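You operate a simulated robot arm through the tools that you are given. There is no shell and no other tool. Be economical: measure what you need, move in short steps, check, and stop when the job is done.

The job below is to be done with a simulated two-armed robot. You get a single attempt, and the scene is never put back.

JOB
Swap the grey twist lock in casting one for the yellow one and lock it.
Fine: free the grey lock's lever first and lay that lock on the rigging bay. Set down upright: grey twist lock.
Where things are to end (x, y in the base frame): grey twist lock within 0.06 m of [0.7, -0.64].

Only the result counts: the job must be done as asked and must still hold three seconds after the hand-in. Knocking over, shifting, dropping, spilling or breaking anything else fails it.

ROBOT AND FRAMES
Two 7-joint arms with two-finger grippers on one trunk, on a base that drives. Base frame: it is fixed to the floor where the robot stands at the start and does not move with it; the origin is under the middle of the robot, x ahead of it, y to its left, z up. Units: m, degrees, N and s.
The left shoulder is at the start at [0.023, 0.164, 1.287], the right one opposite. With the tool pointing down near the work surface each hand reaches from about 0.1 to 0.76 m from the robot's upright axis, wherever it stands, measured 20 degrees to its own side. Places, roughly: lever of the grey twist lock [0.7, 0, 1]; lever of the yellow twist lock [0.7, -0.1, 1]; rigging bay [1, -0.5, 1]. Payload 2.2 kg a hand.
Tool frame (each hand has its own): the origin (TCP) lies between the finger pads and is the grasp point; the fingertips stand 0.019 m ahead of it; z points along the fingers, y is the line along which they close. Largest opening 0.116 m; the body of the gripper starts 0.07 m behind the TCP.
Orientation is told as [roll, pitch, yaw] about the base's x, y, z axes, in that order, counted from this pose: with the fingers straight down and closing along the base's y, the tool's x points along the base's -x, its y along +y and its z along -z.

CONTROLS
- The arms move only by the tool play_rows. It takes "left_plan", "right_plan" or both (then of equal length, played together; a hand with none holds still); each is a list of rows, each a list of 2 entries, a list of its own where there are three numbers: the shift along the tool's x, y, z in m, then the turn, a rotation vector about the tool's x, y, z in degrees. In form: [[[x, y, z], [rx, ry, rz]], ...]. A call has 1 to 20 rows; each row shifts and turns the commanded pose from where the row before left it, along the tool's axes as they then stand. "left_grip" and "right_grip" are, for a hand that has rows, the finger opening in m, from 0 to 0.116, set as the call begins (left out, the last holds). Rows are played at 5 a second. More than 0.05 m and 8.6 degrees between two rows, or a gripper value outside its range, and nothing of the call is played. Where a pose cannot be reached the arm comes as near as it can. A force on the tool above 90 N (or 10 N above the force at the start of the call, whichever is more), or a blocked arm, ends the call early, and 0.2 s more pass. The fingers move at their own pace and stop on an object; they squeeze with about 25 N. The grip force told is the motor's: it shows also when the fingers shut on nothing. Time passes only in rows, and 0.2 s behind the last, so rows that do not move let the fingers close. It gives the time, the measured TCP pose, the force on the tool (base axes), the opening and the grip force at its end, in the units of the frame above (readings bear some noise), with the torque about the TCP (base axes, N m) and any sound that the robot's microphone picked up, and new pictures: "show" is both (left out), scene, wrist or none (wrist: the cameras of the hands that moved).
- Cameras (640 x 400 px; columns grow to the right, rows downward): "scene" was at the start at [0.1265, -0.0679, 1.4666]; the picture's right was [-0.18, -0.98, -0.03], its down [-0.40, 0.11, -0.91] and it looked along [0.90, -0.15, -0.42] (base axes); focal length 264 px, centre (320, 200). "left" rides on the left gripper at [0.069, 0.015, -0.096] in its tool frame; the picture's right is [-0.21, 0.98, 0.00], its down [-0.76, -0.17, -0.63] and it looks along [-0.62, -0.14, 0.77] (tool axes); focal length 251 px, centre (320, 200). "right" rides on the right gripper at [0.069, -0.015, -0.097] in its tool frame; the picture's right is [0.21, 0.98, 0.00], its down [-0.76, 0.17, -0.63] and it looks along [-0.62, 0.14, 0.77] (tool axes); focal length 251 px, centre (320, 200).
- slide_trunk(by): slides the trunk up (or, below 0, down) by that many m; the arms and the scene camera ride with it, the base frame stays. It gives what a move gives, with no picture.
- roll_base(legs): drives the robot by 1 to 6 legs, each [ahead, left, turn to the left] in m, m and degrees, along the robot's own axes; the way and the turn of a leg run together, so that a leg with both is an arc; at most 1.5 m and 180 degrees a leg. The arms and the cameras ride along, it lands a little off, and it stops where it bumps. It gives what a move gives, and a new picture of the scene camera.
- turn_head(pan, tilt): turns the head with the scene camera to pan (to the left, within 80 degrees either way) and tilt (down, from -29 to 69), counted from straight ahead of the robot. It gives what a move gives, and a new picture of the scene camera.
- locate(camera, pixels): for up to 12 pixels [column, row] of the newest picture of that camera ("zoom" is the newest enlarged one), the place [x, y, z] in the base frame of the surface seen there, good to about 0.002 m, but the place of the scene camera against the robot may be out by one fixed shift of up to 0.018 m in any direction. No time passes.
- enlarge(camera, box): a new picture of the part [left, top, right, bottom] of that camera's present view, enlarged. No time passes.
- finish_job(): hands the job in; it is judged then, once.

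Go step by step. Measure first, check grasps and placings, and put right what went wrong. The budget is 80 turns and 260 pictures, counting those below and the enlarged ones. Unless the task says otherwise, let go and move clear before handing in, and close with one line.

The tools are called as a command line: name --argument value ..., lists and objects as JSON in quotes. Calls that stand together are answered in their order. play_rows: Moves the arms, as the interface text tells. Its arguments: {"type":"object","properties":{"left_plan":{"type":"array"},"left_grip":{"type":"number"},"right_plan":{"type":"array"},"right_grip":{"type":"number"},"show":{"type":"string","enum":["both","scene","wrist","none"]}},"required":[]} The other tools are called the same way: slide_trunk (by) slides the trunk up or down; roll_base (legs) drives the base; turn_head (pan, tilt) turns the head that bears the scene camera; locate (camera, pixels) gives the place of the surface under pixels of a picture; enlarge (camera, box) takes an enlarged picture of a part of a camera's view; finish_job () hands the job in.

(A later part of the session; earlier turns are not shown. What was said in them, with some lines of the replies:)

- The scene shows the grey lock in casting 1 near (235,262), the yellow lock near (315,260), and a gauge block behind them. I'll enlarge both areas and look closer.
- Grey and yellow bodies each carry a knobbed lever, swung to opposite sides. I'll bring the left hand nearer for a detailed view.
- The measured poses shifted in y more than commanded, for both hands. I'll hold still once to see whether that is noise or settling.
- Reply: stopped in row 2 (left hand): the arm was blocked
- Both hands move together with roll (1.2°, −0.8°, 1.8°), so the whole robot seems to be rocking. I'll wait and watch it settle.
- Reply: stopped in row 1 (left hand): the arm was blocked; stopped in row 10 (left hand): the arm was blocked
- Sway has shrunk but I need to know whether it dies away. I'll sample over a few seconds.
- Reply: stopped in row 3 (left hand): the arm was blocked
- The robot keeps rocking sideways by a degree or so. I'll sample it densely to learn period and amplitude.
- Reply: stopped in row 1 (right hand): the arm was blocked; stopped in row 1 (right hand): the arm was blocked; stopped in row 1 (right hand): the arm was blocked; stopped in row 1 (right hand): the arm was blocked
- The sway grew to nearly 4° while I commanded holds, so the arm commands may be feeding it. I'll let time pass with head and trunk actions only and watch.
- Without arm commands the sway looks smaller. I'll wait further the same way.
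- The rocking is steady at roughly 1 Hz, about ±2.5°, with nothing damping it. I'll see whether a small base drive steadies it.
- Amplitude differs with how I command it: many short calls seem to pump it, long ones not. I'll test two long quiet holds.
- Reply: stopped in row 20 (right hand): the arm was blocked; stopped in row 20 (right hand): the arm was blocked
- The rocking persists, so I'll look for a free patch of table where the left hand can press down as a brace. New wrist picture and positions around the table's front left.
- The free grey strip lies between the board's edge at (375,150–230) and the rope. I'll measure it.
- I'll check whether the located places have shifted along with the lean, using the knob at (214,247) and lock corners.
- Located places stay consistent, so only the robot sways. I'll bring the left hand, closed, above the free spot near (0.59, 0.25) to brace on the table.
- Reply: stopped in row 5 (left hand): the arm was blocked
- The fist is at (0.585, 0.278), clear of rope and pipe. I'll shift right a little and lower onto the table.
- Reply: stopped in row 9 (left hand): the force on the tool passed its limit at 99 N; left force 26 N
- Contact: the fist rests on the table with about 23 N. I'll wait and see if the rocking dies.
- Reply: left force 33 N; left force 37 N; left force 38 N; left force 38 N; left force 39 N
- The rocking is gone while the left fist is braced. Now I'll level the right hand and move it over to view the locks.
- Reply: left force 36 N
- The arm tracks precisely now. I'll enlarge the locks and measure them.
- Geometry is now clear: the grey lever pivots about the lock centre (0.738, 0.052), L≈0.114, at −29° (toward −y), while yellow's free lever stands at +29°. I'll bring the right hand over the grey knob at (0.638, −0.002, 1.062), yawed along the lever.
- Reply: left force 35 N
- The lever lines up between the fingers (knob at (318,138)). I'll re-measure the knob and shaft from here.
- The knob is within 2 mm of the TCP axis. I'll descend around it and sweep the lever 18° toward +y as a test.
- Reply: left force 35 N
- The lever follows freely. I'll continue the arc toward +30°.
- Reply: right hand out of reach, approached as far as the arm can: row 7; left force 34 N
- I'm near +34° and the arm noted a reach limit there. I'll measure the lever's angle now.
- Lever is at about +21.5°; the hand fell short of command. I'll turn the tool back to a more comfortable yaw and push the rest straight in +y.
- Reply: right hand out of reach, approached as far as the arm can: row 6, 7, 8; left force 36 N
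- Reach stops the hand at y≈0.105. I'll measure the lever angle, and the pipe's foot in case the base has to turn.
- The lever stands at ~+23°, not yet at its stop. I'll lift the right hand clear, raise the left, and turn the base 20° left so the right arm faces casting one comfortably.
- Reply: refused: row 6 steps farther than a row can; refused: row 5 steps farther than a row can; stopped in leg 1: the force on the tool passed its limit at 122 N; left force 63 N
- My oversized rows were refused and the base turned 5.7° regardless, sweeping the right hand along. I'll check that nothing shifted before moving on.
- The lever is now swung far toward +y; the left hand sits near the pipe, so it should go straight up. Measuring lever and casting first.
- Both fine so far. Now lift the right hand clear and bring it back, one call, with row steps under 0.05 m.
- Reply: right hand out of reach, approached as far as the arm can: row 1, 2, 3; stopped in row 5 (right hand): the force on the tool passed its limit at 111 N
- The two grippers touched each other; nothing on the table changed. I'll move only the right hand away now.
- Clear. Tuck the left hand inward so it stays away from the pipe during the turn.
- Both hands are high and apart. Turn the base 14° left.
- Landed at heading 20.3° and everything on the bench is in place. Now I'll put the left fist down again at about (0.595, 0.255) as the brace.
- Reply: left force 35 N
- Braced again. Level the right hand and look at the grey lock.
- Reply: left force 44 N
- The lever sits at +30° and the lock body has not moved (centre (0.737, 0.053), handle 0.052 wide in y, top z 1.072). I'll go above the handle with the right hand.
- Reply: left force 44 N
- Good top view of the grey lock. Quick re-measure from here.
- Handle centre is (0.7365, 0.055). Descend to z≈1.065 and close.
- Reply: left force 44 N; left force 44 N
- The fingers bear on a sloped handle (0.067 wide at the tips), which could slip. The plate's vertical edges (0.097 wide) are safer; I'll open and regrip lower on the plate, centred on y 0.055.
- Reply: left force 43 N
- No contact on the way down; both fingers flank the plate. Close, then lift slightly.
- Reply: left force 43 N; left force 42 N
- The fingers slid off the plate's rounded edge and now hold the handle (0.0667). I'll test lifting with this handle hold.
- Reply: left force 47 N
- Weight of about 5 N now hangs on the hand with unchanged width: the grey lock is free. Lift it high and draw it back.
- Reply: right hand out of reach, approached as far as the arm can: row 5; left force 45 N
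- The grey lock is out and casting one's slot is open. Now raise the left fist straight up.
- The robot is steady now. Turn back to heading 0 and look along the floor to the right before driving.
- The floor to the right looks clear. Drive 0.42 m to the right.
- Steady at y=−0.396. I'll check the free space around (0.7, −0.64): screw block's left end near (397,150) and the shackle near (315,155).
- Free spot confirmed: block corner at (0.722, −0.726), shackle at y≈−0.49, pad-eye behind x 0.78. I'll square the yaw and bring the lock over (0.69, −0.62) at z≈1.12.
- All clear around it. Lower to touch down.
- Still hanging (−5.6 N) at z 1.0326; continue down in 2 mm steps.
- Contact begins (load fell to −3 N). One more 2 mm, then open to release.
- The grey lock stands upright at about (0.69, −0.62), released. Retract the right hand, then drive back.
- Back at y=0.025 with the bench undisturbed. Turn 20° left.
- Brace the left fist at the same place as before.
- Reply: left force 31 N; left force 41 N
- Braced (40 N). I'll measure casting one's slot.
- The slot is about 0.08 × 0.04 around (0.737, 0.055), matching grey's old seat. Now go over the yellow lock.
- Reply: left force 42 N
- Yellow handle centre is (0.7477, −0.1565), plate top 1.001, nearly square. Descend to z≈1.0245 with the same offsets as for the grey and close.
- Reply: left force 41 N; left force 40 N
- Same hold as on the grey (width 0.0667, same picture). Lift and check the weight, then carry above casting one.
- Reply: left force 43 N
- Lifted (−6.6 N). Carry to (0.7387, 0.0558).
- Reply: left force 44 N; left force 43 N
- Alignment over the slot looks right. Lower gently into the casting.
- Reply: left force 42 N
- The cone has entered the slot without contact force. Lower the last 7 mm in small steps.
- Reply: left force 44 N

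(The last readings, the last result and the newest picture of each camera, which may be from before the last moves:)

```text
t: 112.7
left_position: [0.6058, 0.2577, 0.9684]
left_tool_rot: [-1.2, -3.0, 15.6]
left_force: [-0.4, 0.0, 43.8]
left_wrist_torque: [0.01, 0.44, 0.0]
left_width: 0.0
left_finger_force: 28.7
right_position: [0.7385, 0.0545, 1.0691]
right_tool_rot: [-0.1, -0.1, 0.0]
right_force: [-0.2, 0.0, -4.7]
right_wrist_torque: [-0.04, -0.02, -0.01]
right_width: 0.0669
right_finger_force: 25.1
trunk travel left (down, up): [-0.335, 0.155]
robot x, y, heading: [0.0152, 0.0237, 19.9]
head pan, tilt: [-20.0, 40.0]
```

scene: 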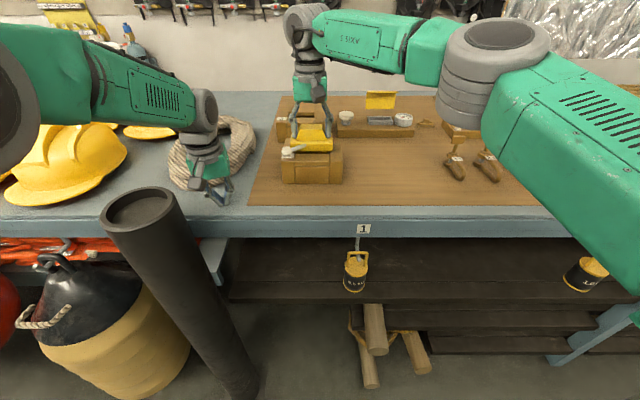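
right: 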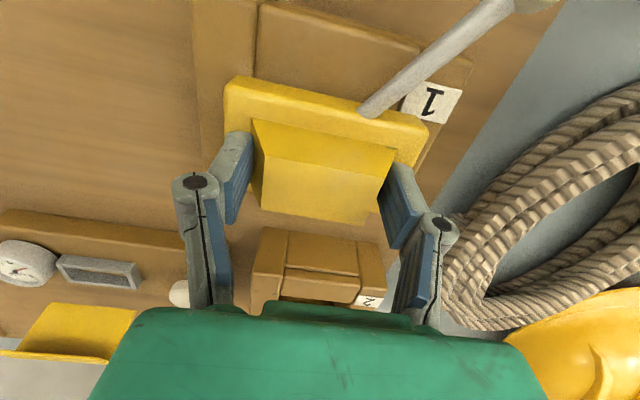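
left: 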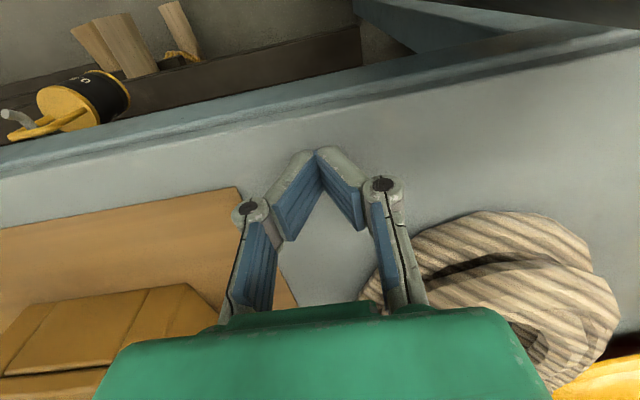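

play_rows --right_plan '[[[0, 0, 0.0015], [0, 0, 0]], [[0, 0, 0.001], [0, 0, 0]], [[0, 0, 0.001], [0, 0, 0]], [[0, 0, 0], [0, 0, 0]]]' --show "none"

```text
t: 113.7
left_position: [0.6064, 0.259, 0.9687]
left_tool_rot: [-1.3, -3.0, 15.6]
left_force: [11.8, 0.6, 33.4]
left_wrist_torque: [0.03, 0.1, -0.01]
left_width: 0.0002
left_finger_force: 28.4
right_position: [0.7411, 0.0558, 1.0666]
right_tool_rot: [0.0, -0.4, 0.0]
right_force: [-1.8, -1.4, 19.9]
right_wrist_torque: [-0.06, 0.35, -0.12]
right_width: 0.0666
right_finger_force: 25.3
trunk travel left (down, up): [-0.335, 0.155]
robot x, y, heading: [0.0191, 0.0247, 20.0]
head pan, tilt: [-20.0, 40.0]
```

Seated: contact 20 N at z 1.0666, equal to grey's seated height. Open, rise, and draw back for a look.

play_rows --right_plan '[[[0, 0, 0], [0, 0, 0]], [[0, 0, 0], [0, 0, 0]], [[0, 0, 0], [0, 0, 0]], [[0, 0, -0.02], [0, 0, 0]], [[0, 0, -0.03], [0, 0, 0]], [[0, 0, -0.03], [0, 0, 0]], [[0.03, 0, -0.02], [0, 0, 0]], [[0.04, 0, -0.01], [0, 0, 0]], [[0.04, 0, 0], [0, 0, 0]], [[0.04, 0, 0], [0, 0, 0]], [[0.04, 0, 0], [0, 0, 0]], [[0, 0, 0], [0, 0, 0]]]' --right_grip 0.1 --show "both"

enlarge --camera "right" --box '[200, 150, 400, 300]'

```text
t: 116.3
left_position: [0.6052, 0.2586, 0.9682]
left_tool_rot: [-1.2, -3.0, 15.6]
left_force: [1.5, -0.9, 39.7]
left_wrist_torque: [0.03, 0.37, -0.02]
left_width: 0.0
left_finger_force: 28.2
right_position: [0.5461, 0.0543, 1.171]
right_tool_rot: [-0.1, -0.1, -0.1]
right_force: [-0.7, 0.2, -0.6]
right_wrist_torque: [0.01, -0.07, 0.03]
right_width: 0.1003
right_finger_force: 0.1
trunk travel left (down, up): [-0.335, 0.155]
robot x, y, heading: [0.0206, 0.0249, 20.1]
head pan, tilt: [-20.0, 40.0]
```

scene: 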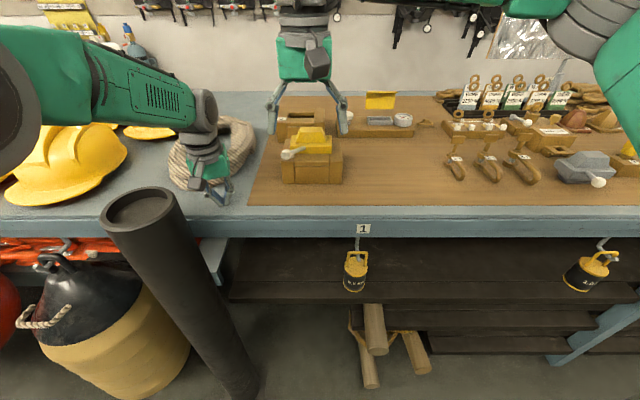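
right: 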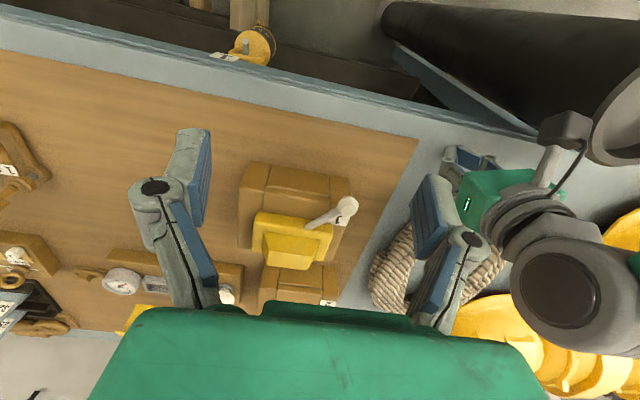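

```text
2.67 times, centred on (300, 225) of right
```

zoom: 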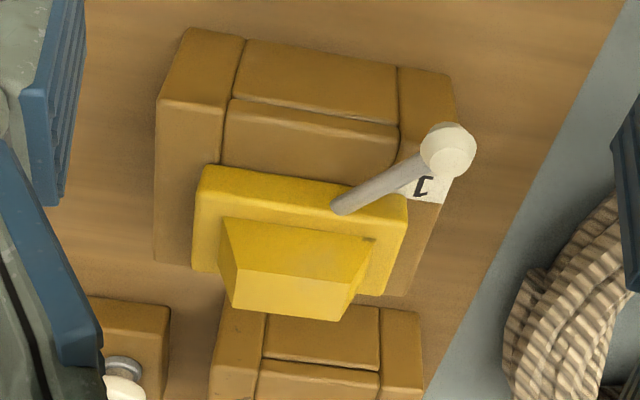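

locate --camera "zoom" --pixels '[[448, 148], [440, 160], [395, 180], [345, 207], [205, 180], [400, 205], [215, 260], [225, 285], [345, 300], [150, 250], [200, 100]]'

```text
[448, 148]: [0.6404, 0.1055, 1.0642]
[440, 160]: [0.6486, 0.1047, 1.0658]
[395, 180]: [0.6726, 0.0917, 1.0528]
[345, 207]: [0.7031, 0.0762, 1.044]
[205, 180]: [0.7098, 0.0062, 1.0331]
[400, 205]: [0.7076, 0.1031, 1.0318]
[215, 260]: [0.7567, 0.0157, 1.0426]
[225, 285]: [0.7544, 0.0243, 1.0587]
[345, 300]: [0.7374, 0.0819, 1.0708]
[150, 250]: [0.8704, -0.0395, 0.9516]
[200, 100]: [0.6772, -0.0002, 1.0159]
```

Yellow is seated exactly as the grey was, lever at +30°. Bring the caging fingers (0.045 open) over the knob at (0.645, 0.106).

play_rows --right_plan '[[[-0.03, 0.015, 0.01], [0, 0, 0]], [[-0.035, 0.018, 0.01], [0, 0, 0]], [[-0.0345, 0.019, 0.015], [0, 0, 0]], [[0, 0, 0.015], [0, 0, 0]], [[0, 0, 0], [0, 0, 0]], [[0, 0, 0], [0, 0, 0]]]' --right_grip 0.045 --show "wrist"

```text
t: 117.7
left_position: [0.6059, 0.2584, 0.9681]
left_tool_rot: [-1.2, -3.0, 15.6]
left_force: [-0.7, -0.2, 41.1]
left_wrist_torque: [0.05, 0.43, 0.01]
left_width: 0.0
left_finger_force: 28.4
right_position: [0.6476, 0.1072, 1.1227]
right_tool_rot: [-0.2, -0.1, 0.0]
right_force: [0.0, 0.4, 0.9]
right_wrist_torque: [0.0, -0.01, 0.0]
right_width: 0.0452
right_finger_force: 0.0
trunk travel left (down, up): [-0.335, 0.155]
robot x, y, heading: [0.017, 0.0268, 19.8]
head pan, tilt: [-20.0, 40.0]
```

right: 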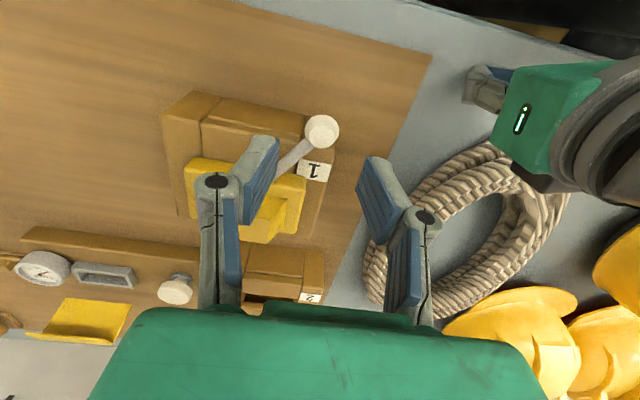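

The knob sits between the fingers. Descend and sweep the lever along the arc to about −18° first.

play_rows --right_plan '[[[0, 0, 0.02], [0, 0, 0]], [[0, 0, 0.02], [0, 0, 0]], [[0, 0, 0.02], [0, 0, 0]], [[0.005, -0.01, 0], [0, 0, 0]], [[0.0041, -0.0104, 0], [0, 0, 0]], [[0.0029, -0.0109, 0], [0, 0, 0]], [[0.0017, -0.011, 0], [0, 0, 0]], [[0.0006, -0.0112, 0], [0, 0, 0]], [[-0.0006, -0.0112, 0], [0, 0, 0]], [[-0.0017, -0.011, 0], [0, 0, 0]], [[-0.0029, -0.0109, 0], [0, 0, 0]], [[0, 0, 0], [0, 0, 0]]]' --right_grip 0.04 --show "wrist"

```text
t: 120.3
left_position: [0.6065, 0.258, 0.9688]
left_tool_rot: [-1.2, -3.0, 15.6]
left_force: [0.0, 0.6, 41.6]
left_wrist_torque: [-0.01, 0.44, 0.0]
left_width: 0.0001
left_finger_force: 28.7
right_position: [0.6393, 0.0189, 1.0632]
right_tool_rot: [-0.1, -0.1, 0.0]
right_force: [0.7, -1.0, 0.6]
right_wrist_torque: [0.01, -0.01, 0.01]
right_width: 0.04
right_finger_force: 0.1
trunk travel left (down, up): [-0.335, 0.155]
robot x, y, heading: [0.0154, 0.0243, 20.2]
head pan, tilt: [-20.0, 40.0]
```

right: 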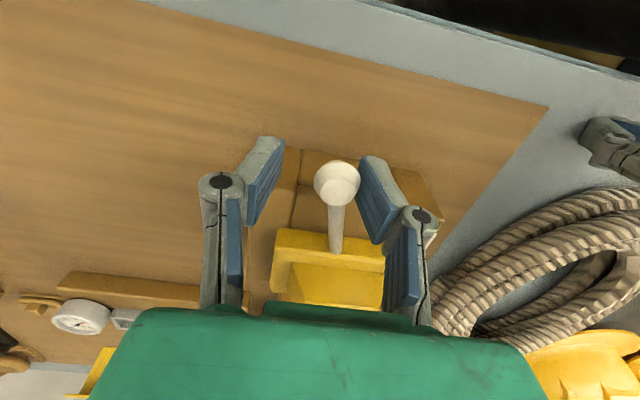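

The lever follows. Continue toward −30° and its stop.

play_rows --right_plan '[[[-0.001, -0.008, 0], [0, 0, 0]], [[-0.002, -0.008, 0], [0, 0, 0]], [[-0.003, -0.007, 0], [0, 0, 0]], [[-0.003, -0.005, 0], [0, 0, 0]], [[-0.001, -0.003, 0], [0, 0, 0]], [[0, 0, 0], [0, 0, 0]]]' --show "wrist"

locate --camera "right" --pixels '[[340, 190], [338, 180], [335, 220], [333, 240]]'

```text
t: 121.7
left_position: [0.6053, 0.2592, 0.9697]
left_tool_rot: [-1.2, -3.0, 15.5]
left_force: [0.0, -0.6, 41.7]
left_wrist_torque: [-0.04, 0.46, -0.02]
left_width: 0.0001
left_finger_force: 28.2
right_position: [0.6489, -0.0095, 1.0622]
right_tool_rot: [-0.1, -0.2, 0.0]
right_force: [0.0, 1.4, -0.9]
right_wrist_torque: [0.03, -0.04, 0.03]
right_width: 0.0409
right_finger_force: 0.9
trunk travel left (down, up): [-0.335, 0.155]
robot x, y, heading: [0.0142, 0.0224, 20.4]
head pan, tilt: [-20.0, 40.0]
```

right: 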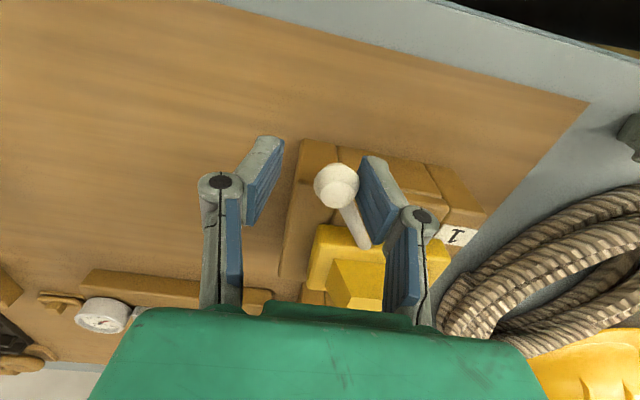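

```text
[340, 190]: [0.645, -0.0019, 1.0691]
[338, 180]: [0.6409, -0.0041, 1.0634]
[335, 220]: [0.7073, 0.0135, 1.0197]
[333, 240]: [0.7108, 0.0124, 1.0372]
```

Knob is at (0.645, −0.001), i.e. −30°, and the finger shows slight resistance. Push a few mm more to be sure of the stop.

play_rows --right_plan '[[[-0.001, -0.003, 0], [0, 0, 0]], [[-0.001, -0.003, 0], [0, 0, 0]], [[0, 0, 0], [0, 0, 0]], [[0, 0, 0], [0, 0, 0]]]' --show "wrist"

locate --camera "right" --pixels '[[340, 190], [338, 180], [352, 225]]'

```text
t: 122.7
left_position: [0.6059, 0.2585, 0.968]
left_tool_rot: [-1.3, -2.9, 15.6]
left_force: [2.1, -2.2, 40.5]
left_wrist_torque: [0.0, 0.36, 0.02]
left_width: 0.0
left_finger_force: 28.1
right_position: [0.6491, -0.0168, 1.0634]
right_tool_rot: [-0.1, -0.1, 0.1]
right_force: [-6.3, 3.9, -1.4]
right_wrist_torque: [-0.03, 0.14, 0.15]
right_width: 0.0427
right_finger_force: 2.0
trunk travel left (down, up): [-0.335, 0.155]
robot x, y, heading: [0.0144, 0.022, 19.9]
head pan, tilt: [-20.0, 40.0]
```

right: 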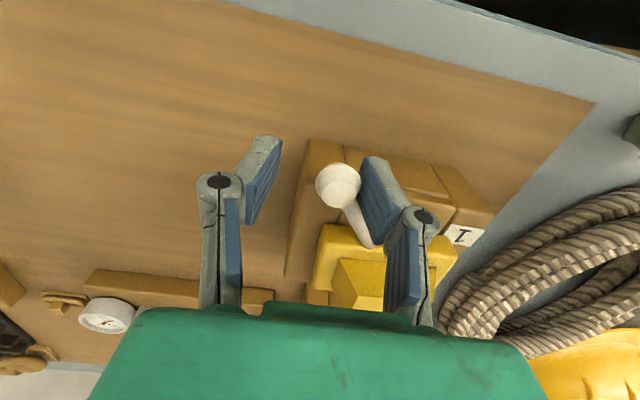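

```text
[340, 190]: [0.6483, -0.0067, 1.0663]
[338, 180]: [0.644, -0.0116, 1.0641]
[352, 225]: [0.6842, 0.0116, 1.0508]
```

Firm resistance (about 7 N) at roughly −32°: the stop is reached. Back off, lift and retreat for a check.

play_rows --right_plan '[[[0.001, 0.008, 0], [0, 0, 0]], [[0, 0, -0.015], [0, 0, 0]], [[0, 0, -0.03], [0, 0, 0]], [[0, 0, -0.04], [0, 0, 0]], [[0.03, 0.01, -0.03], [0, 0, 0]], [[0.04, 0.01, 0], [0, 0, 0]], [[0.04, 0.01, 0], [0, 0, 0]], [[0, 0, 0], [0, 0, 0]]]' --right_grip 0.05 --show "both"

enlarge --camera "right" --box '[200, 130, 420, 290]'

```text
t: 124.5
left_position: [0.6064, 0.2603, 0.9702]
left_tool_rot: [-1.2, -2.8, 15.6]
left_force: [0.7, 0.4, 41.5]
left_wrist_torque: [0.03, 0.41, 0.02]
left_width: 0.0
left_finger_force: 28.3
right_position: [0.5407, 0.0216, 1.1786]
right_tool_rot: [-0.1, -0.2, 0.0]
right_force: [0.0, -0.5, -0.4]
right_wrist_torque: [-0.04, 0.03, 0.0]
right_width: 0.0499
right_finger_force: 0.0
trunk travel left (down, up): [-0.335, 0.155]
robot x, y, heading: [0.0174, 0.0247, 20.1]
head pan, tilt: [-20.0, 40.0]
```

scene: 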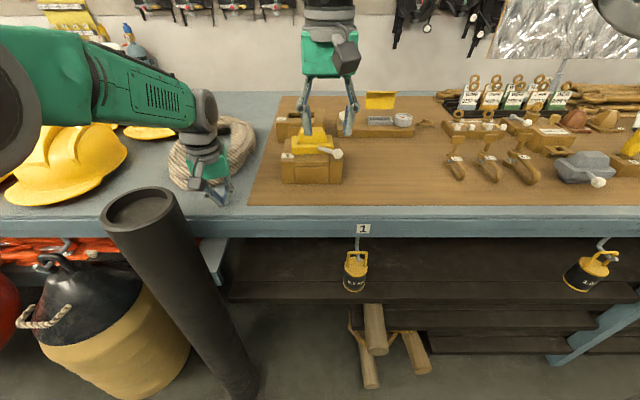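
right: 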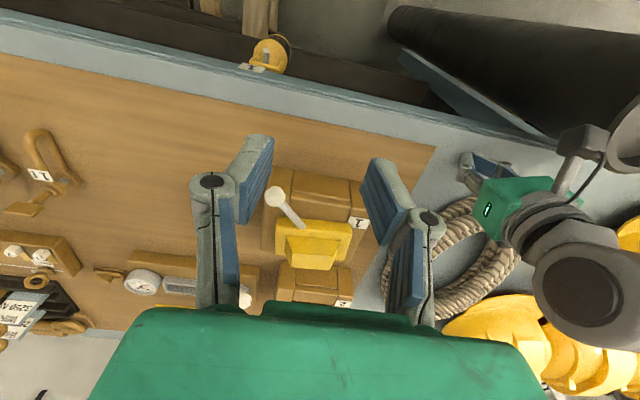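

```text
2.50 times, centred on (310, 210) of right
```

zoom: 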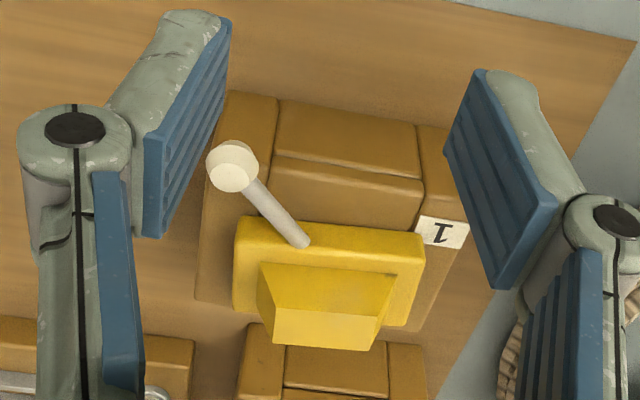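

locate --camera "zoom" --pixels '[[233, 165], [232, 172], [265, 200], [300, 237], [240, 235], [418, 250], [245, 295], [400, 320]]'

enlarge --camera "scene" --box '[440, 80, 640, 210]'

```text
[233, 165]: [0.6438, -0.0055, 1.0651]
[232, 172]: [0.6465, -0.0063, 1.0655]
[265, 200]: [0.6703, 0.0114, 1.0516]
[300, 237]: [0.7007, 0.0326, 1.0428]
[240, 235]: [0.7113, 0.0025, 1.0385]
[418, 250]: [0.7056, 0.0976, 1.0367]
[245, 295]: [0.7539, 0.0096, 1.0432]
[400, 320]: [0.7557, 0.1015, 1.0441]
```

```text
3.08 times, centred on (540, 145) of scene
```

zoom: 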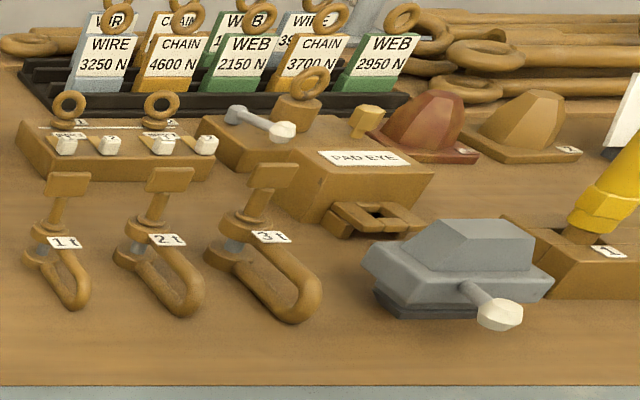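

The yellow lever rests at −32°, as the grey's locked lever did, and the grey stands upright on the bay. Last: lift the left fist off and clear.

play_rows --left_plan '[[[0, 0, -0.01], [0, 0, 0]], [[0, 0, -0.03], [0, 0, 0]], [[0, 0, -0.04], [0, 0, 0]], [[0, 0, -0.04], [0, 0, 0]], [[0, 0, -0.04], [0, 0, 0]], [[0, 0, -0.03], [0, 0, 0]], [[0.03, 0, 0], [0, 0, 0]], [[0.03, 0, 0], [0, 0, 0]], [[0, 0, 0], [0, 0, 0]]]' --show "scene"

```text
t: 126.5
left_position: [0.5406, 0.2464, 1.1551]
left_tool_rot: [-1.7, -2.4, 15.8]
left_force: [1.5, -0.7, -0.6]
left_wrist_torque: [0.0, 0.03, 0.0]
left_width: 0.0001
left_finger_force: 28.8
right_position: [0.546, 0.0226, 1.1768]
right_tool_rot: [-0.2, 0.1, 0.0]
right_force: [-0.6, 0.3, 0.3]
right_wrist_torque: [-0.02, 0.06, -0.01]
right_width: 0.05
right_finger_force: 0.2
trunk travel left (down, up): [-0.335, 0.155]
robot x, y, heading: [0.017, 0.0263, 19.8]
head pan, tilt: [-20.0, 40.0]
```

scene: 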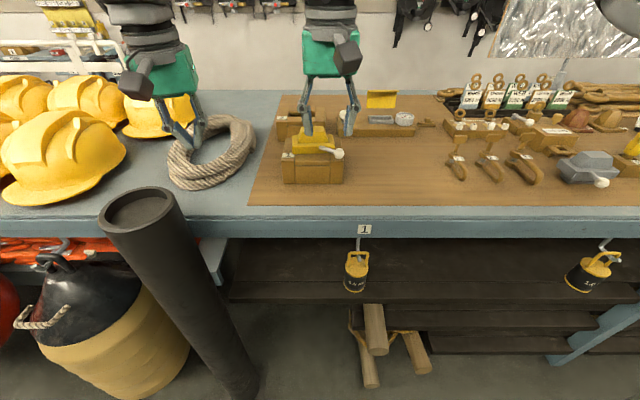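

Both hands are clear, the scene is in order and the robot is steady, so I'm handing in.

finish_job

```text
The job is handed in.
```

The yellow twist lock is seated in casting one with its lever swung to the stop, and the grey lock stands upright at about (0.69, -0.62), within 0.03 m of the target; I've handed the job in.
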